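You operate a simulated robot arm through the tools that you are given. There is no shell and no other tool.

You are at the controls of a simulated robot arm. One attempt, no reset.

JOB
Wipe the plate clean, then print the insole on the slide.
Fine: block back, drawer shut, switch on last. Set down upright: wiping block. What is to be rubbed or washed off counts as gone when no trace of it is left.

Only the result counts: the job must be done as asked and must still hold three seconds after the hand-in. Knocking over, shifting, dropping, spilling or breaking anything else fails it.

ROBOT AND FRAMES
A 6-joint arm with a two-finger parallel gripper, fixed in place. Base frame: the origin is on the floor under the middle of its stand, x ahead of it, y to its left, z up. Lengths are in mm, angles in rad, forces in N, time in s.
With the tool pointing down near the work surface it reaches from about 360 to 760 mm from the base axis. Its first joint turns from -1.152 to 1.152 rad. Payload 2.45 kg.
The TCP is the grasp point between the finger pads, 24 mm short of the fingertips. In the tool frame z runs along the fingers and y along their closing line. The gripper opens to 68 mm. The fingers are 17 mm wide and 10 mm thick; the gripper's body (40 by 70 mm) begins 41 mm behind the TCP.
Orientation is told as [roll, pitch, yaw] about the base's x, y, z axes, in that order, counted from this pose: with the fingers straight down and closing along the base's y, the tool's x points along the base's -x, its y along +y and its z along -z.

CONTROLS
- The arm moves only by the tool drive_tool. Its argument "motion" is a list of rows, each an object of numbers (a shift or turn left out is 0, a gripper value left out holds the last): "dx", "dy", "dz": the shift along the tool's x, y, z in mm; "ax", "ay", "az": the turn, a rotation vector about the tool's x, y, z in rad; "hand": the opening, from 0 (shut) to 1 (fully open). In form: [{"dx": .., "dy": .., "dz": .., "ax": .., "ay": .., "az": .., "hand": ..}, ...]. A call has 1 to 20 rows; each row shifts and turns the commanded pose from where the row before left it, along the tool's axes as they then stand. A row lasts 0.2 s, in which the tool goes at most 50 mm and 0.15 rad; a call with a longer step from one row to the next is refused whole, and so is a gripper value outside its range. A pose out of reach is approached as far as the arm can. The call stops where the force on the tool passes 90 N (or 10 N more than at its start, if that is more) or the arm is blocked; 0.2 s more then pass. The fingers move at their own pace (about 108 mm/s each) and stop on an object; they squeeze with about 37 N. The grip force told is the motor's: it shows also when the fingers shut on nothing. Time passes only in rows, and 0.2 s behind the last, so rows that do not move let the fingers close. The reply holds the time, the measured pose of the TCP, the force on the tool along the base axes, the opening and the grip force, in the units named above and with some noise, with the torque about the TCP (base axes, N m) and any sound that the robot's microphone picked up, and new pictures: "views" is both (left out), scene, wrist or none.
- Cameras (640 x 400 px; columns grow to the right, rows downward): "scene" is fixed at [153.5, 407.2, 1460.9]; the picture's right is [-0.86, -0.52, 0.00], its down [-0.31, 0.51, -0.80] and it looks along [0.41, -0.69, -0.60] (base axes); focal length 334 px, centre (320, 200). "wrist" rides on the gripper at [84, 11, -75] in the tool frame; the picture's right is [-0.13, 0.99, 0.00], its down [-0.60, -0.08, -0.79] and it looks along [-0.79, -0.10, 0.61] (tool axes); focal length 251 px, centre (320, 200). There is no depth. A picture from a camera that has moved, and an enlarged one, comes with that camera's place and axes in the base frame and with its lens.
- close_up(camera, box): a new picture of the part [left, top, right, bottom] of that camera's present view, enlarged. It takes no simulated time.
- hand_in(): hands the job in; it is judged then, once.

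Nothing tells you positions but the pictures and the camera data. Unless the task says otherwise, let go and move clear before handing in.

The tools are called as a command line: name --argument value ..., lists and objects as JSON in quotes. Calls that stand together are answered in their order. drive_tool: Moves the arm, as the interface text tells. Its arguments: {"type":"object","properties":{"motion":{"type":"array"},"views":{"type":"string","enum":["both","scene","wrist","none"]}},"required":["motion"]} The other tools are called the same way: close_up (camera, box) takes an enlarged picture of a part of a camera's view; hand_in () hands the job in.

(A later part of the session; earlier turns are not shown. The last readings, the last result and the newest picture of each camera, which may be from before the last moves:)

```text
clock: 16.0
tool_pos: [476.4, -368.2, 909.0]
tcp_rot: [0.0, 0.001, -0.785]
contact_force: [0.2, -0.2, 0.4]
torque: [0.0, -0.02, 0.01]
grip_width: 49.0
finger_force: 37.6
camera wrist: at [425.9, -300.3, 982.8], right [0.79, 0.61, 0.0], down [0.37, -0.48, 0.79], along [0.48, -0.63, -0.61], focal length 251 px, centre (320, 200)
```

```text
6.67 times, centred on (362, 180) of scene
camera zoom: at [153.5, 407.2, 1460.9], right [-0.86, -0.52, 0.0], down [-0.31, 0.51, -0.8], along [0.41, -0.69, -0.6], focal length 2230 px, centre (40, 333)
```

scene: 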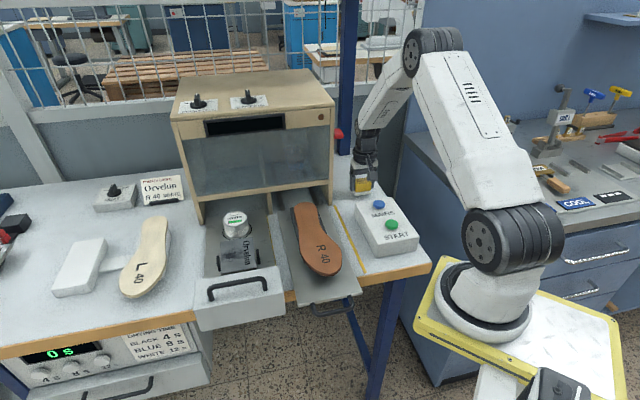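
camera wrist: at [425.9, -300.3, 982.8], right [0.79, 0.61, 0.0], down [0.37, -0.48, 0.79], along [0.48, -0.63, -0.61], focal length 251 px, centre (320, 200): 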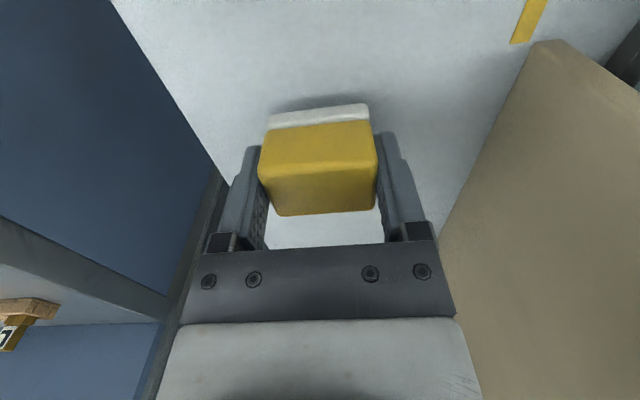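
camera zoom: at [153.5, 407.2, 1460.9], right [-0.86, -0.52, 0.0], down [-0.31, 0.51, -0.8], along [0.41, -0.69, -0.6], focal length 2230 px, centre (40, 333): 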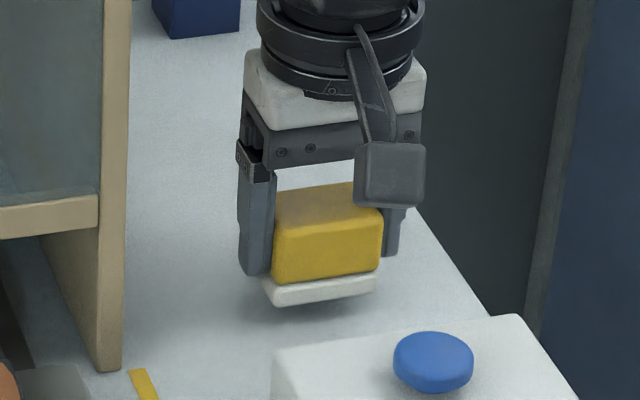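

The block is lifting cleanly this time. I'll raise it and carry it gently.

drive_tool --motion '[{"dz": -6}, {"dz": -10}, {"dz": -14}, {"dz": -16}, {"dz": -16}, {"dz": -16}, {"dz": -12}, {"dz": -6}]' --views "wrist"

```text
clock: 17.8
tool_pos: [476.3, -370.1, 1004.9]
tcp_rot: [0.002, -0.001, -0.784]
contact_force: [0.7, -0.3, -1.3]
torque: [0.02, -0.03, 0.0]
grip_width: 49.0
finger_force: 36.7
camera wrist: at [426.0, -302.0, 1079.9], right [0.79, 0.61, 0.0], down [0.37, -0.48, 0.79], along [0.48, -0.63, -0.61], focal length 251 px, centre (320, 200)
```

wrist: 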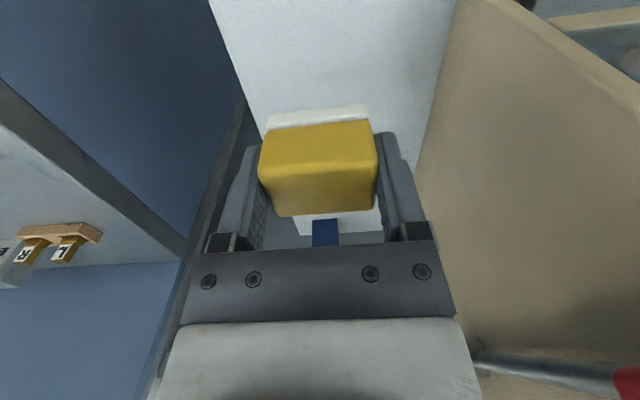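

drive_tool --motion '[{"dx": 8}, {"dx": 15}, {"dx": 20}, {"dx": 24}, {"dx": 24}, {"dx": 24}, {"dx": 24}, {"dx": 22}, {"dx": 18}, {"dx": 12}, {"dx": 6}]' --views "wrist"

```text
clock: 20.2
tool_pos: [336.4, -229.7, 1003.9]
tcp_rot: [-0.001, -0.003, -0.785]
contact_force: [0.6, -0.2, 0.3]
torque: [0.02, 0.0, 0.0]
grip_width: 49.3
finger_force: 36.9
camera wrist: at [286.1, -162.2, 1077.6], right [0.79, 0.61, 0.0], down [0.37, -0.48, 0.79], along [0.48, -0.63, -0.61], focal length 251 px, centre (320, 200)
```

wrist: 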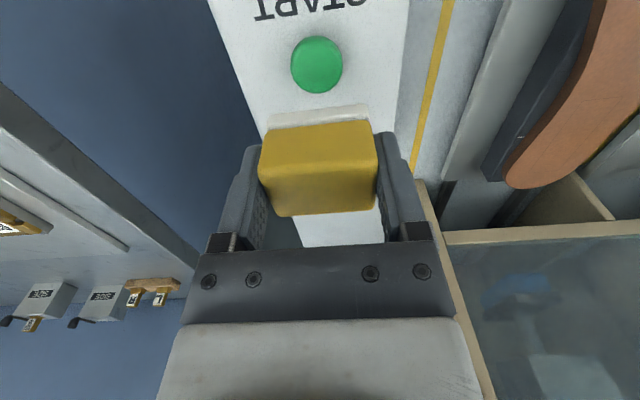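

drive_tool --motion '[{"dx": 6, "dy": 10}, {"dx": 12, "dy": 20}, {"dx": 14, "dy": 25}, {"dx": 14, "dy": 25}, {"dx": 14, "dy": 25}, {"dx": 14, "dy": 25}, {"dx": 14, "dy": 25}, {"dx": 14, "dy": 25}, {"dx": 14, "dy": 22}, {"dx": 8, "dy": 13}, {"dx": 6, "dy": 10}]' --views "both"

close_up --camera "wrist" --box '[370, 90, 570, 230]'

```text
clock: 22.6
tool_pos: [403.1, 22.1, 1005.2]
tcp_rot: [0.002, -0.001, -0.786]
contact_force: [0.0, -0.3, -0.7]
torque: [0.0, 0.02, 0.02]
grip_width: 49.0
finger_force: 36.9
camera wrist: at [353.3, 89.4, 1079.9], right [0.79, 0.61, 0.0], down [0.37, -0.48, 0.79], along [0.48, -0.63, -0.61], focal length 251 px, centre (320, 200)
```

scene: 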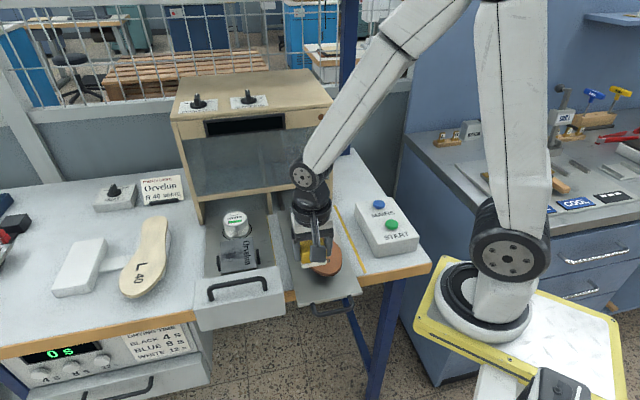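
wrist: 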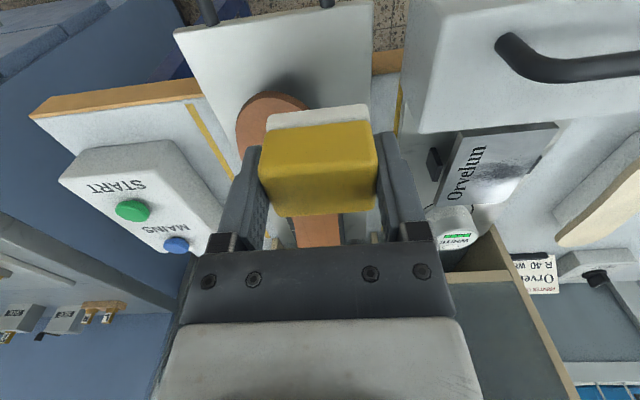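

```text
2.86 times, centred on (470, 160) of wrist
camera zoom: at [353.3, 89.4, 1079.9], right [0.79, 0.61, 0.0], down [0.37, -0.48, 0.79], along [0.48, -0.63, -0.61], focal length 718 px, centre (-109, 314)
```

zoom: 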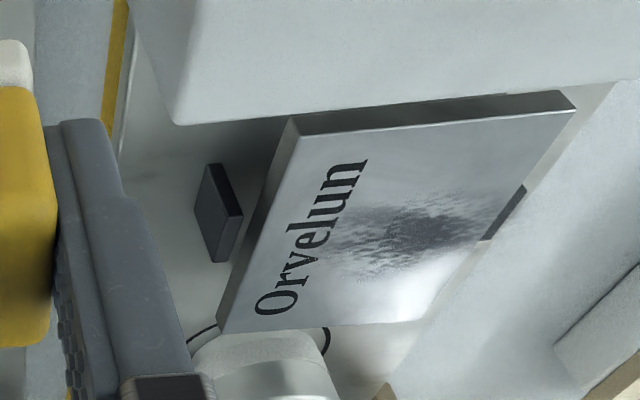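

The view is clear: the plate is at z≈914, roughly lat 412–484 and depth 333–428 in bench coordinates. The drawer front is 30 mm in front of it and the cup 26 mm behind. I'll look closer at the side clamps.

close_up --camera "wrist" --box '[420, 120, 484, 190]'

close_up --camera "wrist" --box '[500, 120, 580, 190]'

close_up --camera "scene" --box '[206, 230, 276, 280]'

```text
5.71 times, centred on (452, 155) of wrist
camera zoom: at [353.3, 89.4, 1079.9], right [0.79, 0.61, 0.0], down [0.37, -0.48, 0.79], along [0.48, -0.63, -0.61], focal length 1437 px, centre (-434, 457)
```

zoom: 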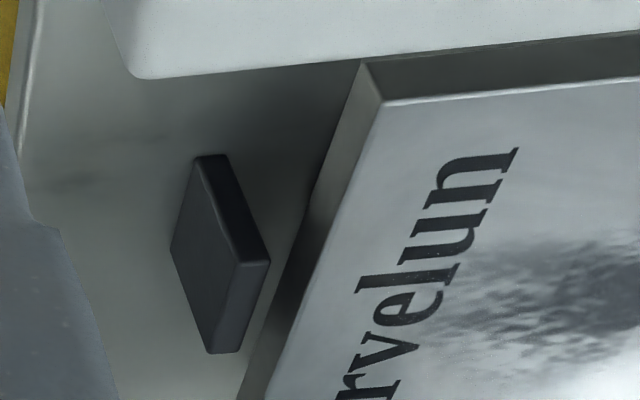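

```text
5.71 times, centred on (540, 155) of wrist
camera zoom: at [353.3, 89.4, 1079.9], right [0.79, 0.61, 0.0], down [0.37, -0.48, 0.79], along [0.48, -0.63, -0.61], focal length 1437 px, centre (-937, 457)
```

zoom: 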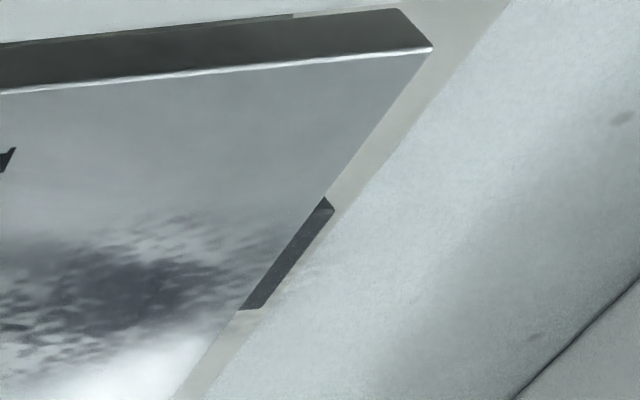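

```text
8.00 times, centred on (241, 255) of scene
camera zoom: at [153.5, 407.3, 1460.9], right [-0.86, -0.52, 0.0], down [-0.31, 0.51, -0.8], along [0.41, -0.69, -0.6], focal length 2676 px, centre (952, -240)
```

zoom: 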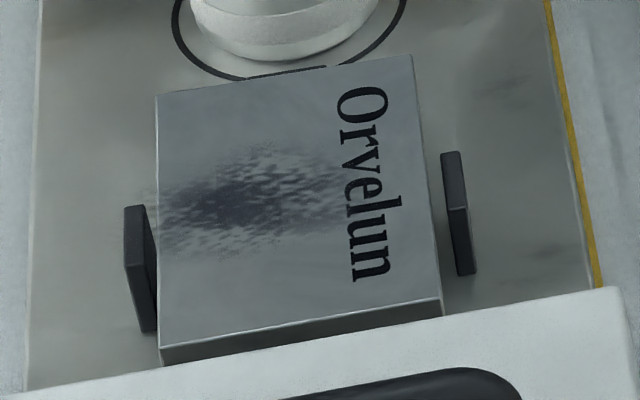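

The plate is level at z≈916, and the clamp tops at ≈911 sit just below it, so the fingers will clear them. I'll bring the block over the smudge and descend to just above the plate.

drive_tool --motion '[{"dx": -6, "dy": 8}, {"dx": -10, "dy": 15}, {"dx": -16, "dy": 23}, {"dx": -16, "dy": 24}, {"dx": -16, "dy": 24}, {"dx": -16, "dy": 24}, {"dx": -15, "dy": 22}, {"dx": -10, "dy": 14}, {"dx": -5.5, "dy": 7}, {"dz": 10}, {"dz": 15}, {"dz": 15}, {"dz": 8}]' --views "both"

close_up --camera "scene" --box '[190, 200, 290, 280]'

```text
clock: 25.4
tool_pos: [596.7, 57.4, 956.7]
tcp_rot: [-0.001, 0.0, -0.785]
contact_force: [-0.8, -0.1, -0.7]
torque: [0.02, 0.0, 0.03]
grip_width: 49.2
finger_force: 37.2
camera wrist: at [545.8, 124.9, 1031.0], right [0.79, 0.61, 0.0], down [0.37, -0.48, 0.79], along [0.48, -0.63, -0.61], focal length 251 px, centre (320, 200)
```

scene: 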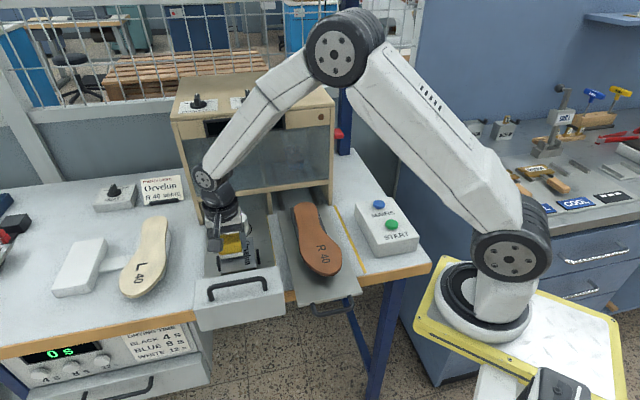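
wrist: 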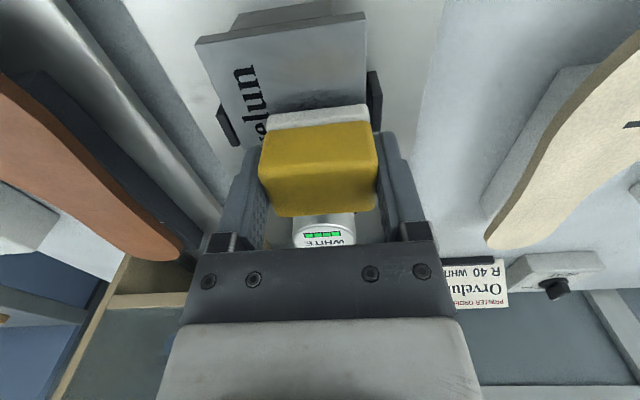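

```text
5.00 times, centred on (240, 240) of scene
camera zoom: at [153.5, 407.3, 1460.9], right [-0.86, -0.52, 0.0], down [-0.31, 0.51, -0.8], along [0.41, -0.69, -0.6], focal length 1672 px, centre (720, 0)
```

zoom: 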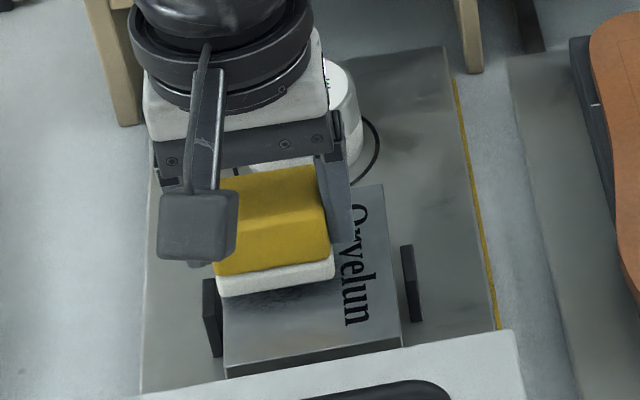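

drive_tool --motion '[{"dz": 2}, {"dz": 2}, {"dz": 2}, {"dz": 1}]' --views "none"

```text
clock: 26.4
tool_pos: [596.6, 56.8, 949.2]
tcp_rot: [0.001, -0.002, -0.787]
contact_force: [0.5, 0.4, 0.4]
torque: [0.01, 0.01, 0.0]
grip_width: 49.0
finger_force: 36.6
```

drive_tool --motion '[{"dz": 1}, {"dz": 1}]' --views "none"

drive_tool --motion '[{"dz": 1}]' --views "none"

drive_tool --motion '[{"dz": 1}]' --views "none"

```text
clock: 27.0
tool_pos: [596.7, 56.5, 948.9]
tcp_rot: [0.001, -0.001, -0.785]
contact_force: [-4.2, -1.5, 10.2]
torque: [-0.15, 0.17, 0.0]
grip_width: 49.0
finger_force: 36.1
```

```text
clock: 27.4
tool_pos: [596.2, 56.3, 948.0]
tcp_rot: [0.002, -0.004, -0.786]
contact_force: [-4.7, -4.6, 21.0]
torque: [-0.25, 0.28, -0.03]
grip_width: 49.4
finger_force: 37.0
```

```text
clock: 27.8
tool_pos: [596.7, 56.0, 947.5]
tcp_rot: [0.003, -0.002, -0.785]
contact_force: [-6.0, -4.4, 34.8]
torque: [-0.24, 0.33, -0.01]
grip_width: 49.3
finger_force: 37.6
```

Contact is at TCP z≈948.9. I'll ease the pressure to about 15 N and rub sideways, the direction in which the drawer can't move.

drive_tool --motion '[{"dz": -1.5}, {"dy": -6}, {"dy": -7}, {"dy": -7}, {"dy": -6}, {"dy": 6}, {"dy": 7}, {"dy": 7}, {"dy": 6}]' --views "both"

close_up --camera "scene" --box '[190, 200, 290, 280]'

close_up --camera "wrist" --box '[180, 0, 400, 140]'

```text
clock: 29.8
tool_pos: [595.8, 56.4, 947.6]
tcp_rot: [-0.001, 0.001, -0.784]
contact_force: [-5.8, -6.2, 22.5]
torque: [-0.19, 0.15, -0.01]
grip_width: 49.0
finger_force: 37.3
camera wrist: at [546.0, 124.9, 1022.1], right [0.79, 0.61, 0.0], down [0.37, -0.48, 0.79], along [0.48, -0.63, -0.61], focal length 251 px, centre (320, 200)
```

scene: 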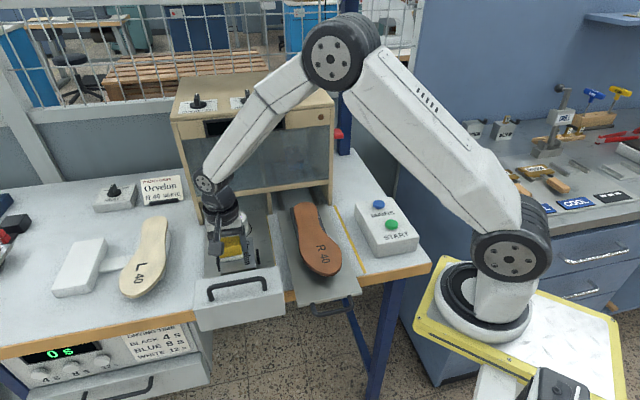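
wrist: 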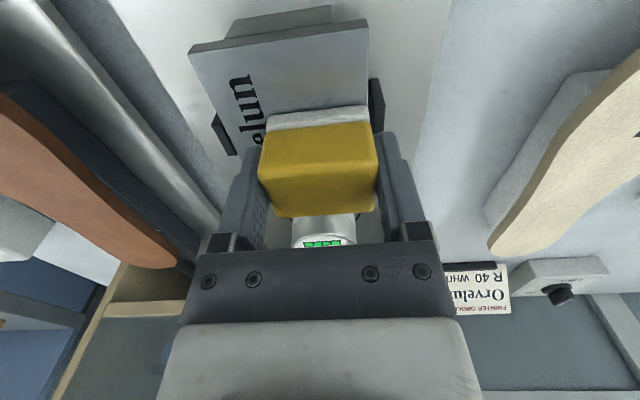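

```text
5.00 times, centred on (240, 240) of scene
camera zoom: at [152.9, 407.0, 1461.0], right [-0.86, -0.52, 0.0], down [-0.31, 0.51, -0.8], along [0.42, -0.69, -0.6], focal length 1672 px, centre (720, 0)
```

zoom: 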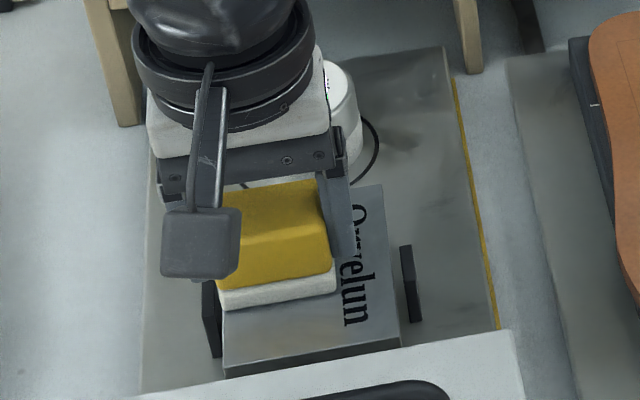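

```text
2.86 times, centred on (290, 70) of wrist
camera zoom: at [546.0, 124.9, 1022.1], right [0.79, 0.61, 0.0], down [0.37, -0.48, 0.79], along [0.48, -0.63, -0.61], focal length 718 px, centre (406, 571)
```

zoom: 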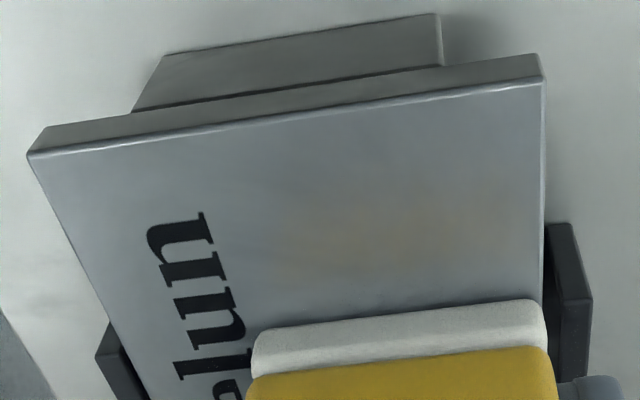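

The rubbing holds and I see no slip. I'll do the lanes farther back, lifting slightly between lanes.

drive_tool --motion '[{"dz": -4}, {"dx": -13}, {"dz": 4}, {"dy": -7}, {"dy": -7}, {"dy": -7}, {"dy": -7}, {"dy": 7}, {"dy": 7}, {"dy": 7}, {"dy": 7}, {"dz": -4}, {"dx": -13}, {"dz": 4}, {"dy": -14}, {"dy": -14}, {"dy": 14}, {"dy": 14}]' --views "both"

close_up --camera "wrist" --box '[180, 0, 400, 140]'

```text
clock: 33.6
tool_pos: [615.3, 38.3, 947.9]
tcp_rot: [-0.002, -0.003, -0.786]
contact_force: [-2.6, -4.1, 11.2]
torque: [-0.12, 0.09, 0.03]
grip_width: 49.3
finger_force: 37.2
camera wrist: at [564.5, 106.5, 1022.2], right [0.79, 0.61, 0.0], down [0.37, -0.48, 0.79], along [0.48, -0.63, -0.61], focal length 251 px, centre (320, 200)
```

scene: 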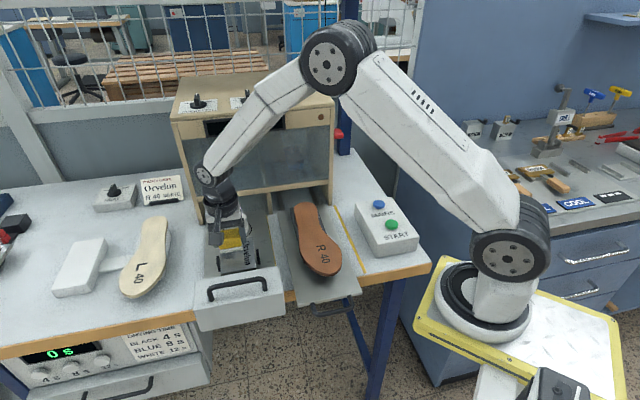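
wrist: 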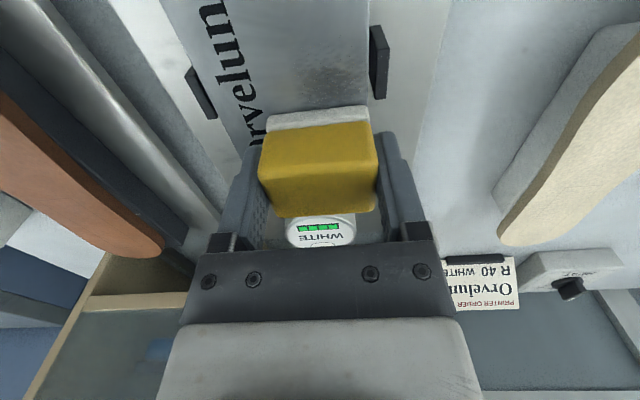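

```text
2.86 times, centred on (290, 70) of wrist
camera zoom: at [564.5, 106.5, 1022.2], right [0.79, 0.61, 0.0], down [0.37, -0.48, 0.79], along [0.48, -0.63, -0.61], focal length 718 px, centre (406, 571)
```

zoom: 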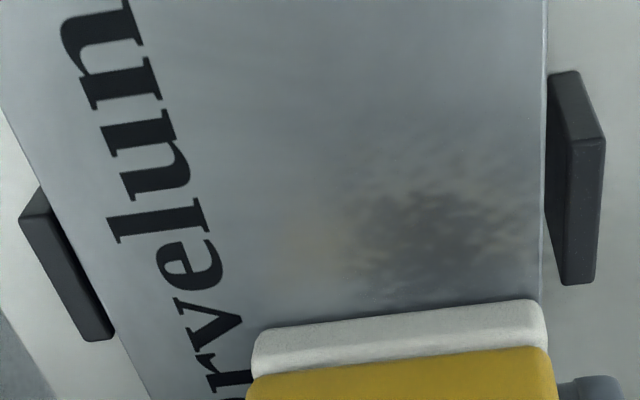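

The smudge has faded but isn't gone. I'll rub repeatedly right over it with a bit more pressure.

drive_tool --motion '[{"dz": -4}, {"dx": 26}, {"dz": 4.7}, {"dy": -14}, {"dy": -14}, {"dy": 14}, {"dy": 14}, {"dy": -14}, {"dy": -14}, {"dy": 14}, {"dy": 14}, {"dy": -14}, {"dy": -14}, {"dy": 14}, {"dy": 14}]' --views "none"

drive_tool --motion '[{"dz": -4}, {"dx": 13}, {"dz": 4}, {"dy": -14}, {"dy": -14}, {"dy": 14}, {"dy": 14}, {"dy": -14}, {"dy": -14}, {"dy": 14}, {"dy": 14}, {"dy": -14}, {"dy": -14}, {"dy": 14}, {"dy": 14}]' --views "wrist"

close_up --camera "wrist" --box '[180, 0, 400, 140]'

close_up --camera "scene" --box '[190, 200, 290, 280]'

```text
clock: 36.8
tool_pos: [595.7, 55.6, 946.3]
tcp_rot: [0.0, -0.002, -0.785]
contact_force: [-7.2, -7.5, 29.7]
torque: [-0.24, 0.16, -0.03]
grip_width: 49.0
finger_force: 36.9
```

```text
clock: 40.0
tool_pos: [585.6, 66.4, 947.0]
tcp_rot: [0.0, -0.001, -0.784]
contact_force: [-5.0, -7.7, 25.9]
torque: [-0.25, 0.12, 0.03]
grip_width: 49.1
finger_force: 36.9
camera wrist: at [535.3, 134.1, 1021.9], right [0.79, 0.61, 0.0], down [0.37, -0.48, 0.79], along [0.48, -0.63, -0.61], focal length 251 px, centre (320, 200)
```

wrist: 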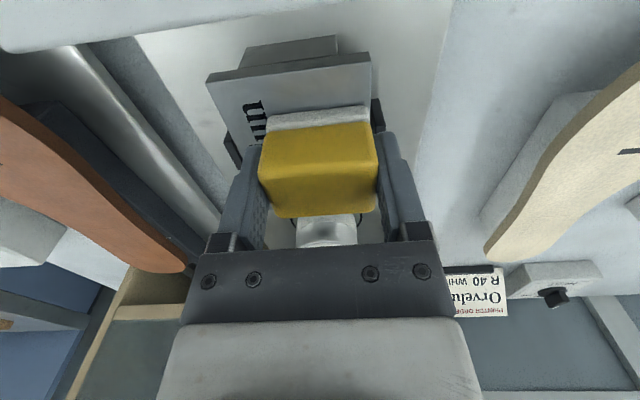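

```text
2.86 times, centred on (290, 70) of wrist
camera zoom: at [535.3, 134.1, 1021.9], right [0.79, 0.61, 0.0], down [0.37, -0.48, 0.79], along [0.48, -0.63, -0.61], focal length 718 px, centre (406, 571)
```

zoom: 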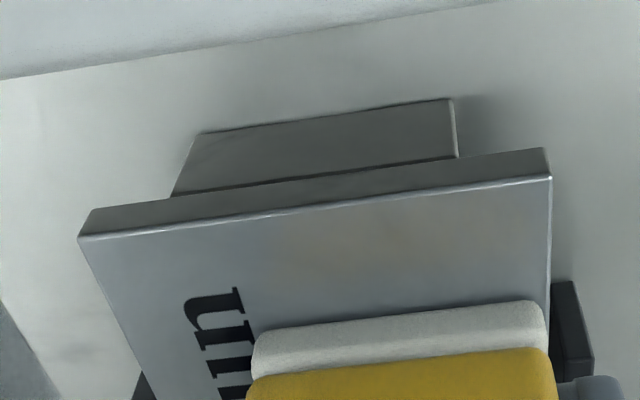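

```text
5.00 times, centred on (240, 240) of scene
camera zoom: at [152.8, 407.0, 1461.0], right [-0.86, -0.52, 0.0], down [-0.31, 0.51, -0.8], along [0.42, -0.69, -0.6], focal length 1672 px, centre (720, 0)
```

zoom: 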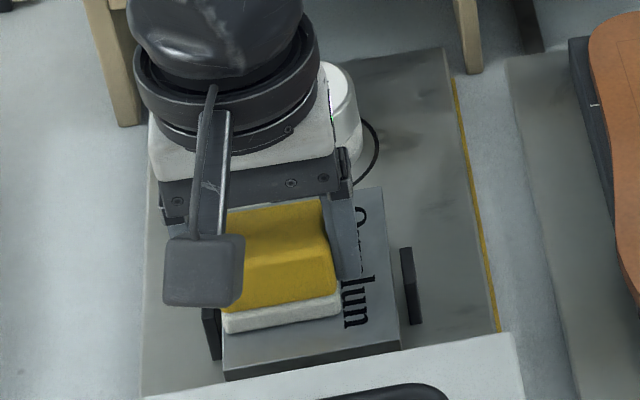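

drive_tool --motion '[{"dz": -10}, {"dx": -20}, {"dx": -22}]' --views "wrist"

close_up --camera "wrist" --box '[180, 0, 400, 140]'

close_up --camera "scene" --box '[190, 200, 290, 280]'

```text
clock: 40.8
tool_pos: [615.8, 36.7, 955.1]
tcp_rot: [0.001, 0.001, -0.785]
contact_force: [0.3, 0.5, -1.2]
torque: [-0.03, 0.0, 0.0]
grip_width: 48.8
finger_force: 37.0
camera wrist: at [565.3, 104.2, 1030.1], right [0.79, 0.61, 0.0], down [0.37, -0.48, 0.79], along [0.48, -0.63, -0.61], focal length 251 px, centre (320, 200)
```

wrist: 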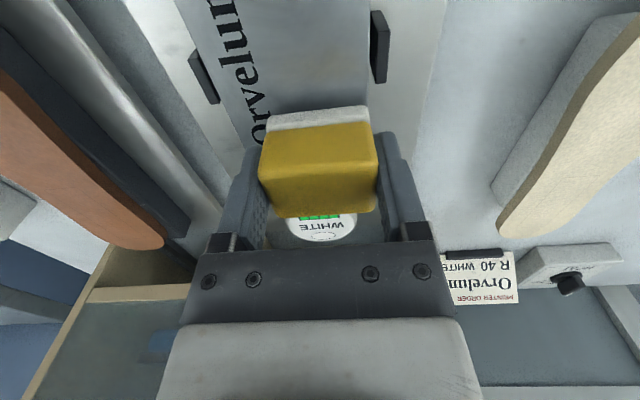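

```text
2.86 times, centred on (290, 70) of wrist
camera zoom: at [565.3, 104.2, 1030.1], right [0.79, 0.61, 0.0], down [0.37, -0.48, 0.79], along [0.48, -0.63, -0.61], focal length 718 px, centre (406, 571)
```

zoom: 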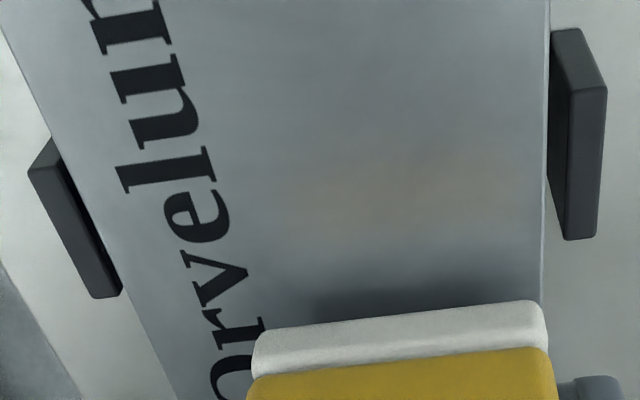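

```text
5.00 times, centred on (240, 240) of scene
camera zoom: at [153.5, 407.3, 1460.9], right [-0.86, -0.52, 0.0], down [-0.31, 0.51, -0.8], along [0.41, -0.69, -0.6], focal length 1672 px, centre (720, 0)
```

zoom: 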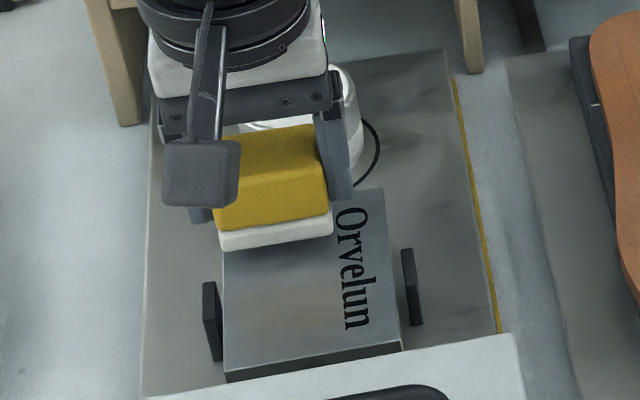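

The smudge is no longer visible, but I see a faint brownish tint that could be a reflection. To be safe I'll rub the whole plate again, lane by lane.

drive_tool --motion '[{"dx": -2, "dz": 5}, {"dz": 4.5}, {"dy": -14}, {"dy": -14}, {"dy": 14}, {"dy": 14}, {"dy": -14}, {"dy": -14}, {"dy": 14}, {"dy": 14}, {"dz": -4}, {"dx": 14}, {"dz": 4}, {"dy": -14}, {"dy": -14}, {"dy": 14}, {"dy": 14}, {"dy": -14}, {"dy": -14}, {"dy": 14}]' --views "none"

drive_tool --motion '[{"dy": 14}, {"dz": -4}, {"dx": 14}, {"dz": 4}, {"dy": -14}, {"dy": -14}, {"dy": 14}, {"dy": 14}, {"dy": -14}, {"dy": -14}, {"dy": 14}, {"dy": 14}, {"dy": -14}, {"dy": -14}, {"dy": 14}, {"dy": 14}]' --views "none"

drive_tool --motion '[{"dz": -4}, {"dx": 12}, {"dz": 4}, {"dy": -14}, {"dy": -14}, {"dy": 14}, {"dy": 14}, {"dy": -14}, {"dy": -14}, {"dy": 14}, {"dy": 14}, {"dy": -14}, {"dy": -14}, {"dy": 14}, {"dy": 14}]' --views "none"

drive_tool --motion '[{"dz": -4}, {"dx": 14}, {"dz": 4}, {"dy": -14}, {"dy": -14}, {"dy": 14}, {"dy": 14}, {"dy": -14}, {"dy": -14}, {"dy": 14}, {"dy": 14}]' --views "none"

```text
clock: 45.0
tool_pos: [596.1, 34.1, 947.5]
tcp_rot: [-0.002, 0.0, -0.786]
contact_force: [-5.4, -6.9, 22.9]
torque: [-0.18, 0.02, -0.03]
grip_width: 48.9
finger_force: 37.4
```

```text
clock: 48.4
tool_pos: [598.4, 55.2, 946.8]
tcp_rot: [-0.001, 0.0, -0.785]
contact_force: [-4.1, -5.0, 18.5]
torque: [-0.19, 0.05, -0.02]
grip_width: 49.5
finger_force: 36.8
```

```text
clock: 51.6
tool_pos: [589.7, 62.5, 946.4]
tcp_rot: [0.0, -0.001, -0.784]
contact_force: [-5.6, -8.2, 24.6]
torque: [-0.25, 0.09, -0.01]
grip_width: 49.1
finger_force: 36.8
```

```text
clock: 54.0
tool_pos: [579.1, 72.2, 947.1]
tcp_rot: [0.0, -0.001, -0.786]
contact_force: [-5.4, -6.5, 23.2]
torque: [-0.24, 0.14, -0.02]
grip_width: 49.2
finger_force: 37.0
```

drive_tool --motion '[{"dz": -4}, {"dx": 12}, {"dz": 4}, {"dy": -14}, {"dy": -14}, {"dy": 14}, {"dy": 14}, {"dy": -14}, {"dy": -14}, {"dy": 14}, {"dy": 14}, {"dz": -5}, {"dz": -15}, {"dz": -15}]' --views "both"

close_up --camera "scene" --box '[200, 220, 280, 284]'

```text
clock: 57.0
tool_pos: [571.8, 80.0, 981.6]
tcp_rot: [-0.002, 0.0, -0.787]
contact_force: [-0.2, 0.3, -0.5]
torque: [0.02, 0.01, 0.0]
grip_width: 49.4
finger_force: 36.6
camera wrist: at [521.1, 147.9, 1055.9], right [0.79, 0.61, 0.0], down [0.37, -0.48, 0.79], along [0.48, -0.63, -0.61], focal length 251 px, centre (320, 200)
```

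scene: 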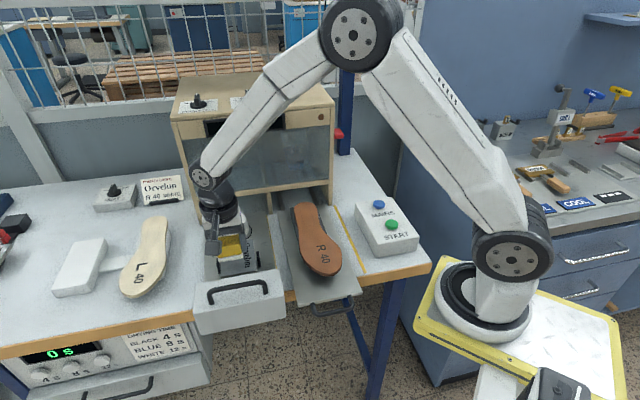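
wrist: 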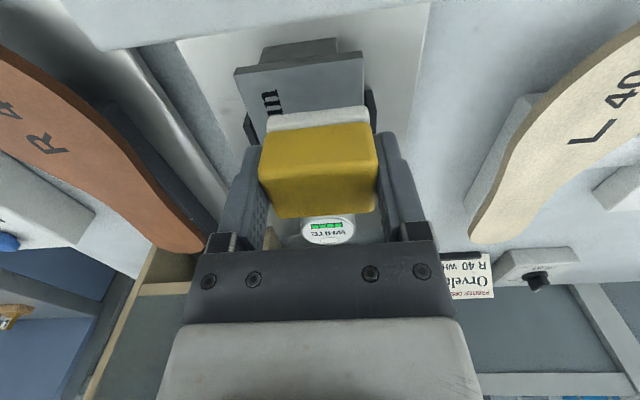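

```text
6.25 times, centred on (240, 252) of scene
camera zoom: at [153.5, 407.3, 1460.9], right [-0.86, -0.52, 0.0], down [-0.31, 0.51, -0.8], along [0.41, -0.69, -0.6], focal length 2090 px, centre (820, -125)
```

zoom: 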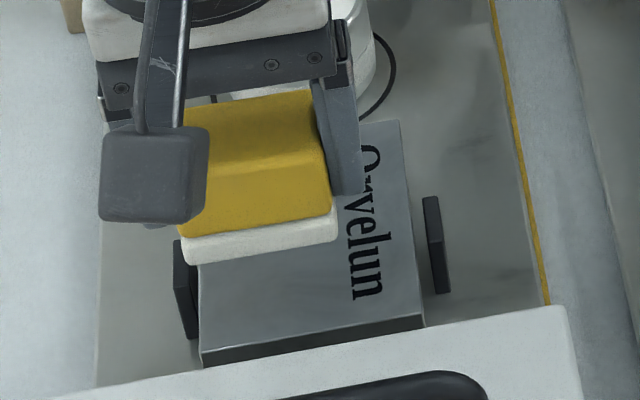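

drive_tool --motion '[{"dz": -12}, {"dz": -12}, {"dy": -8}, {"dy": -16, "dx": 5}, {"dy": -22, "dx": 8}, {"dy": -24, "dx": 8}, {"dy": -24, "dx": 8}, {"dy": -24, "dx": 8}, {"dy": -22, "dx": 8}, {"dy": -14, "dx": 5}, {"dy": -6}]' --views "both"

close_up --camera "scene" --box '[206, 230, 276, 280]'

close_up --camera "wrist" --box '[400, 100, 560, 220]'

```text
clock: 59.4
tool_pos: [423.9, 4.2, 1006.0]
tcp_rot: [0.0, 0.0, -0.785]
contact_force: [-0.4, 1.0, -0.1]
torque: [0.03, -0.01, -0.02]
grip_width: 49.1
finger_force: 36.5
camera wrist: at [372.2, 71.4, 1080.6], right [0.79, 0.61, 0.0], down [0.37, -0.48, 0.79], along [0.48, -0.63, -0.61], focal length 251 px, centre (320, 200)
```

scene: 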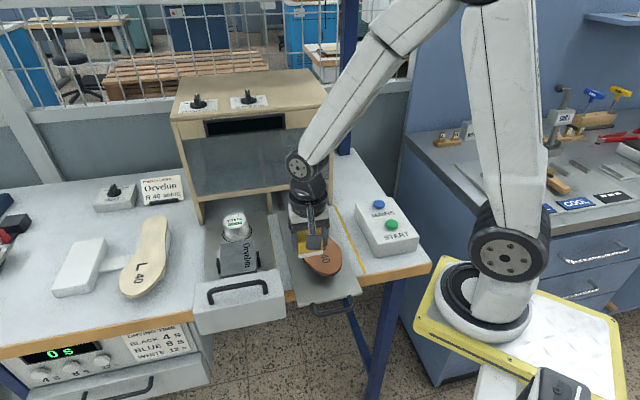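
wrist: 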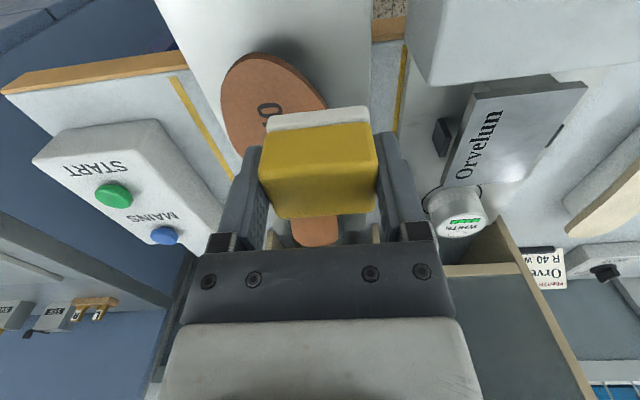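

```text
8.00 times, centred on (241, 255) of scene
camera zoom: at [153.5, 407.2, 1460.9], right [-0.86, -0.52, 0.0], down [-0.31, 0.51, -0.8], along [0.41, -0.69, -0.6], focal length 2676 px, centre (952, -240)
```

zoom: 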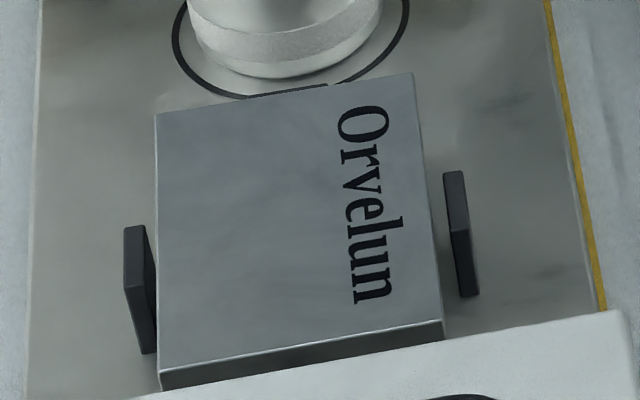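

```text
3.33 times, centred on (480, 160) of wrist
camera zoom: at [372.2, 71.4, 1080.6], right [0.79, 0.61, 0.0], down [0.37, -0.48, 0.79], along [0.48, -0.63, -0.61], focal length 838 px, centre (-213, 333)
```

zoom: 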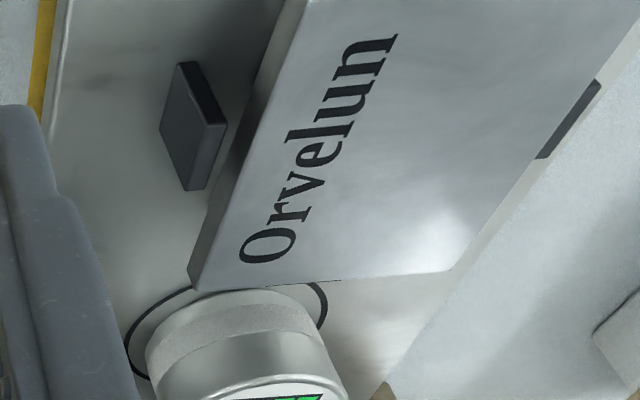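

The plate looks clean now. I'll zoom in for any residue.

close_up --camera "scene" --box '[222, 240, 262, 278]'

close_up --camera "wrist" --box '[455, 75, 595, 190]'

```text
10.53 times, centred on (242, 259) of scene
camera zoom: at [153.5, 407.2, 1460.9], right [-0.86, -0.52, 0.0], down [-0.31, 0.51, -0.8], along [0.41, -0.69, -0.6], focal length 3521 px, centre (1141, -421)
```

zoom: 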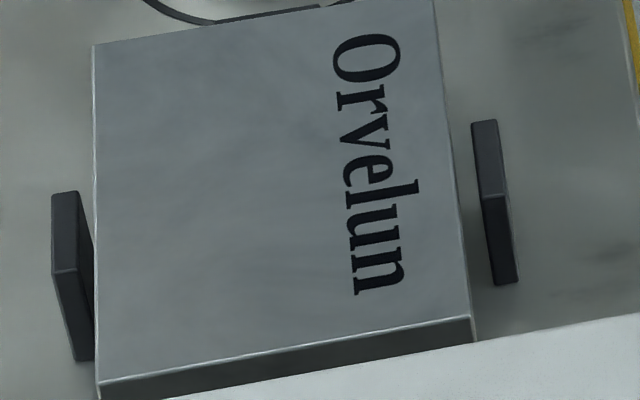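

```text
3.48 times, centred on (525, 132) of wrist
camera zoom: at [372.2, 71.4, 1080.6], right [0.79, 0.61, 0.0], down [0.37, -0.48, 0.79], along [0.48, -0.63, -0.61], focal length 875 px, centre (-393, 435)
```

zoom: 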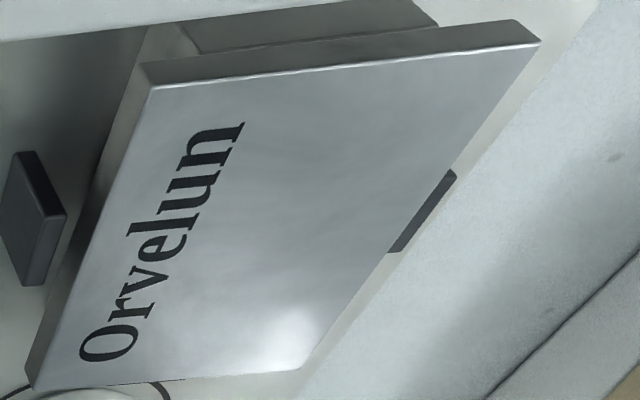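

The plate is clean with the lettering intact. Now I'll carry the block back to its spot along the same safe route.

drive_tool --motion '[{"dx": -4, "dy": -8}, {"dx": -8, "dy": -17}, {"dx": -11, "dy": -25}, {"dx": -11, "dy": -25}, {"dx": -11, "dy": -25}, {"dx": -11, "dy": -25}, {"dx": -11, "dy": -25}, {"dx": -11, "dy": -25}, {"dx": -11, "dy": -25}, {"dx": -9, "dy": -17}, {"dx": -5, "dy": -10}]' --views "none"

drive_tool --motion '[{"dx": -8}, {"dx": -15}, {"dx": -22}, {"dx": -25}, {"dx": -25}, {"dx": -25}, {"dx": -25}, {"dx": -22}, {"dx": -16}, {"dx": -9}, {"dx": -4}]' --views "both"

```text
clock: 61.8
tool_pos: [335.2, -228.4, 1004.5]
tcp_rot: [0.0, 0.0, -0.786]
contact_force: [-0.9, 0.3, -0.7]
torque: [0.0, -0.02, 0.0]
grip_width: 49.1
finger_force: 36.5
```

```text
clock: 64.2
tool_pos: [474.1, -368.5, 1005.0]
tcp_rot: [-0.001, 0.0, -0.786]
contact_force: [0.5, -0.4, -0.1]
torque: [-0.03, -0.01, -0.04]
grip_width: 48.9
finger_force: 36.9
camera wrist: at [423.6, -300.8, 1080.1], right [0.79, 0.61, 0.0], down [0.37, -0.48, 0.79], along [0.48, -0.63, -0.61], focal length 251 px, centre (320, 200)
```

scene: 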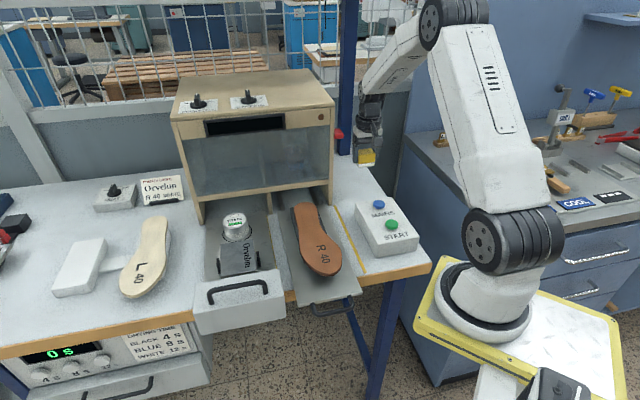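
wrist: 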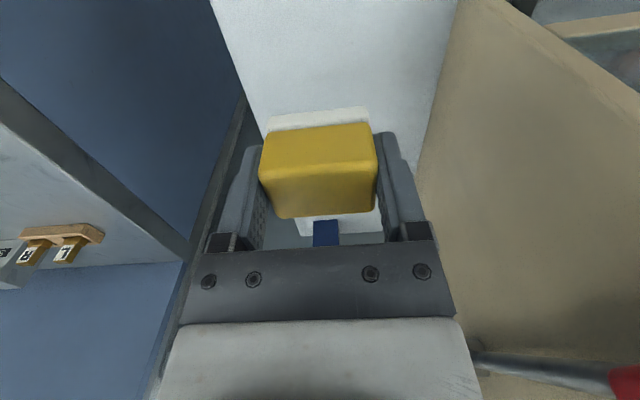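

drive_tool --motion '[{"dz": 8}, {"dz": 16}, {"dz": 20}, {"dz": 20}, {"dz": 18}, {"dz": 12}, {"dz": 6}, {"dz": 3}]' --views "none"

drive_tool --motion '[{"dz": 1.5}, {"dz": 1.5}]' --views "both"

close_up --camera "scene" --box '[330, 170, 394, 210]'

```text
clock: 66.0
tool_pos: [473.3, -368.9, 902.2]
tcp_rot: [0.001, 0.001, -0.783]
contact_force: [0.0, -0.3, -0.9]
torque: [-0.01, 0.03, 0.0]
grip_width: 48.9
finger_force: 36.6
```

```text
clock: 66.6
tool_pos: [473.3, -369.0, 899.6]
tcp_rot: [-0.001, -0.003, -0.786]
contact_force: [-0.5, 0.2, -0.6]
torque: [0.0, 0.02, -0.02]
grip_width: 49.2
finger_force: 37.1
camera wrist: at [423.5, -300.6, 974.3], right [0.79, 0.61, 0.0], down [0.37, -0.48, 0.79], along [0.48, -0.63, -0.61], focal length 251 px, centre (320, 200)
```

scene: 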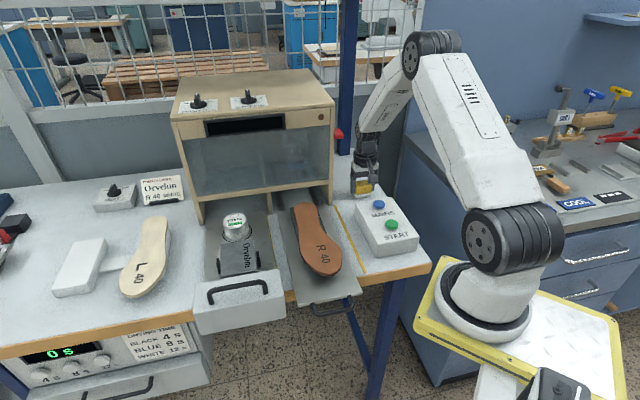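
wrist: 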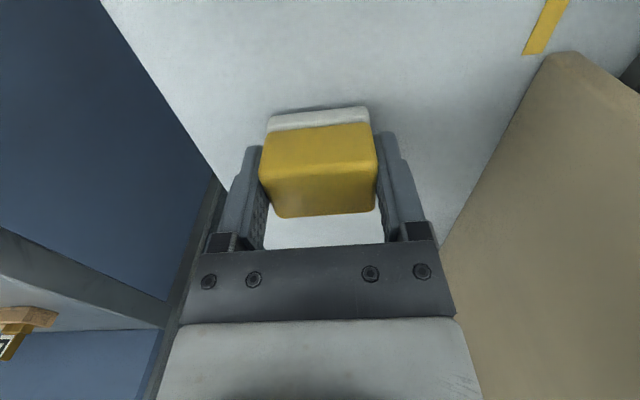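

```text
10.00 times, centred on (362, 190) of scene
camera zoom: at [153.5, 407.2, 1460.9], right [-0.86, -0.52, 0.0], down [-0.31, 0.51, -0.8], along [0.41, -0.69, -0.6], focal length 3345 px, centre (-100, 300)
```

zoom: 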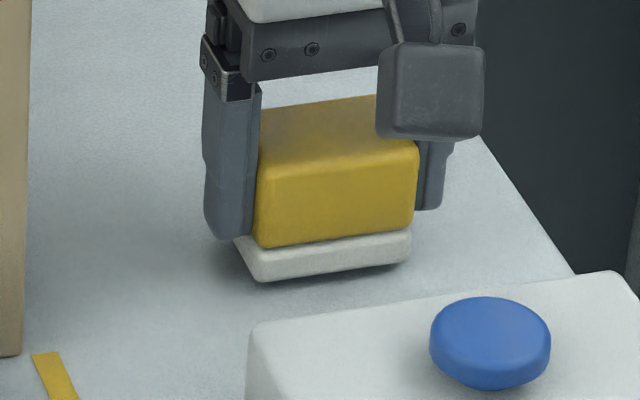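

drive_tool --motion '[{"dz": 1}, {"dz": 1}]' --views "none"

drive_tool --motion '[{"dz": 1}]' --views "none"

drive_tool --motion '[{"dz": 0.7}]' --views "none"

```text
clock: 67.2
tool_pos: [473.8, -366.8, 897.7]
tcp_rot: [0.0, -0.003, -0.785]
contact_force: [0.4, 1.4, -0.6]
torque: [-0.02, 0.01, 0.0]
grip_width: 49.0
finger_force: 36.8
```

```text
clock: 67.6
tool_pos: [472.8, -367.7, 897.3]
tcp_rot: [0.001, 0.0, -0.785]
contact_force: [-0.1, -0.2, -0.6]
torque: [0.02, -0.02, 0.0]
grip_width: 49.0
finger_force: 36.8
```

```text
clock: 68.0
tool_pos: [474.5, -368.3, 895.4]
tcp_rot: [0.0, -0.001, -0.785]
contact_force: [-1.0, 0.8, 0.9]
torque: [0.0, 0.02, -0.04]
grip_width: 49.2
finger_force: 36.8
```

drive_tool --motion '[{"dz": 0.7}]' --views "none"

close_up --camera "scene" --box '[330, 170, 394, 210]'

```text
clock: 68.4
tool_pos: [473.8, -368.2, 896.0]
tcp_rot: [-0.001, -0.002, -0.785]
contact_force: [-1.3, 0.5, 3.9]
torque: [0.04, 0.06, -0.02]
grip_width: 48.7
finger_force: 36.9
```

```text
10.00 times, centred on (362, 190) of scene
camera zoom: at [153.4, 407.3, 1460.9], right [-0.86, -0.52, 0.0], down [-0.31, 0.51, -0.8], along [0.41, -0.69, -0.6], focal length 3345 px, centre (-100, 300)
```

zoom: 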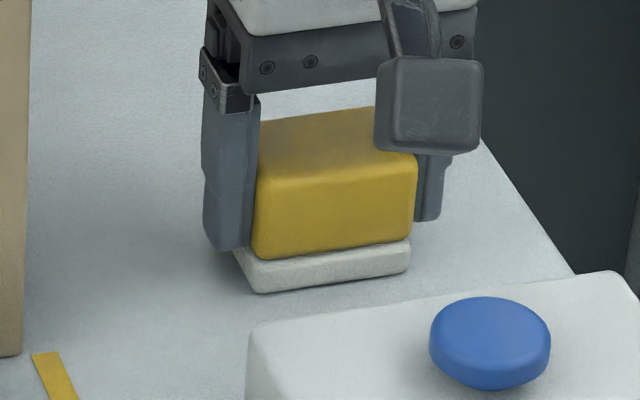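

The block is touching down at its original spot. I'll release it and lift straight off.

drive_tool --motion '[{"hand": 1}, {"hand": 1}, {"hand": 1}, {"dz": -5}, {"dz": -10}, {"dz": -20}, {"dz": -30}, {"dz": -30}]' --views "both"

close_up --camera "scene" --box '[330, 170, 394, 210]'

```text
clock: 70.2
tool_pos: [474.9, -367.2, 991.1]
tcp_rot: [0.0, -0.001, -0.785]
contact_force: [-0.1, -0.1, -1.2]
torque: [0.01, -0.01, 0.01]
grip_width: 68.0
finger_force: 0.1
camera wrist: at [424.9, -299.9, 1065.5], right [0.79, 0.61, 0.0], down [0.37, -0.48, 0.79], along [0.48, -0.63, -0.61], focal length 251 px, centre (320, 200)
```

scene: 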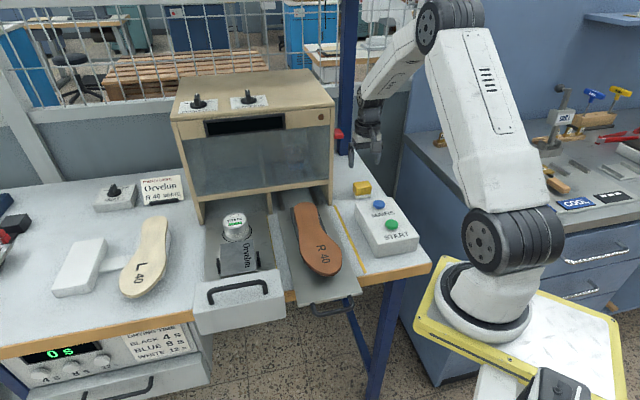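
wrist: 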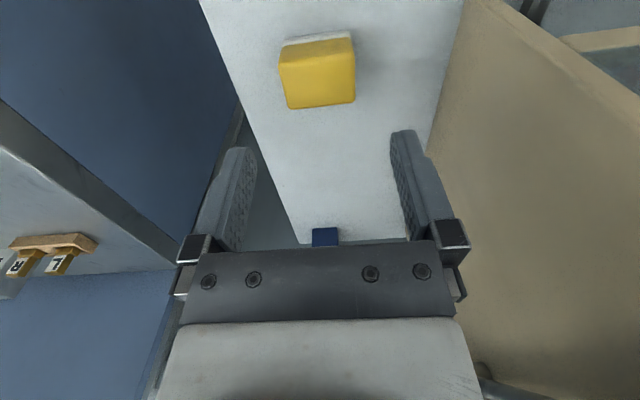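

```text
10.00 times, centred on (362, 190) of scene
camera zoom: at [153.5, 407.3, 1460.9], right [-0.86, -0.52, 0.0], down [-0.31, 0.51, -0.8], along [0.41, -0.69, -0.6], focal length 3345 px, centre (-100, 300)
```

zoom: 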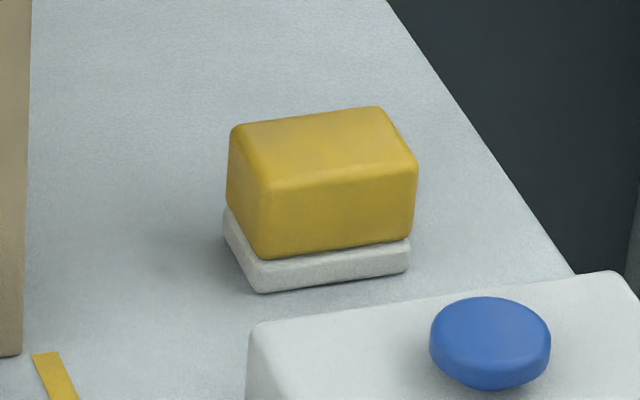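

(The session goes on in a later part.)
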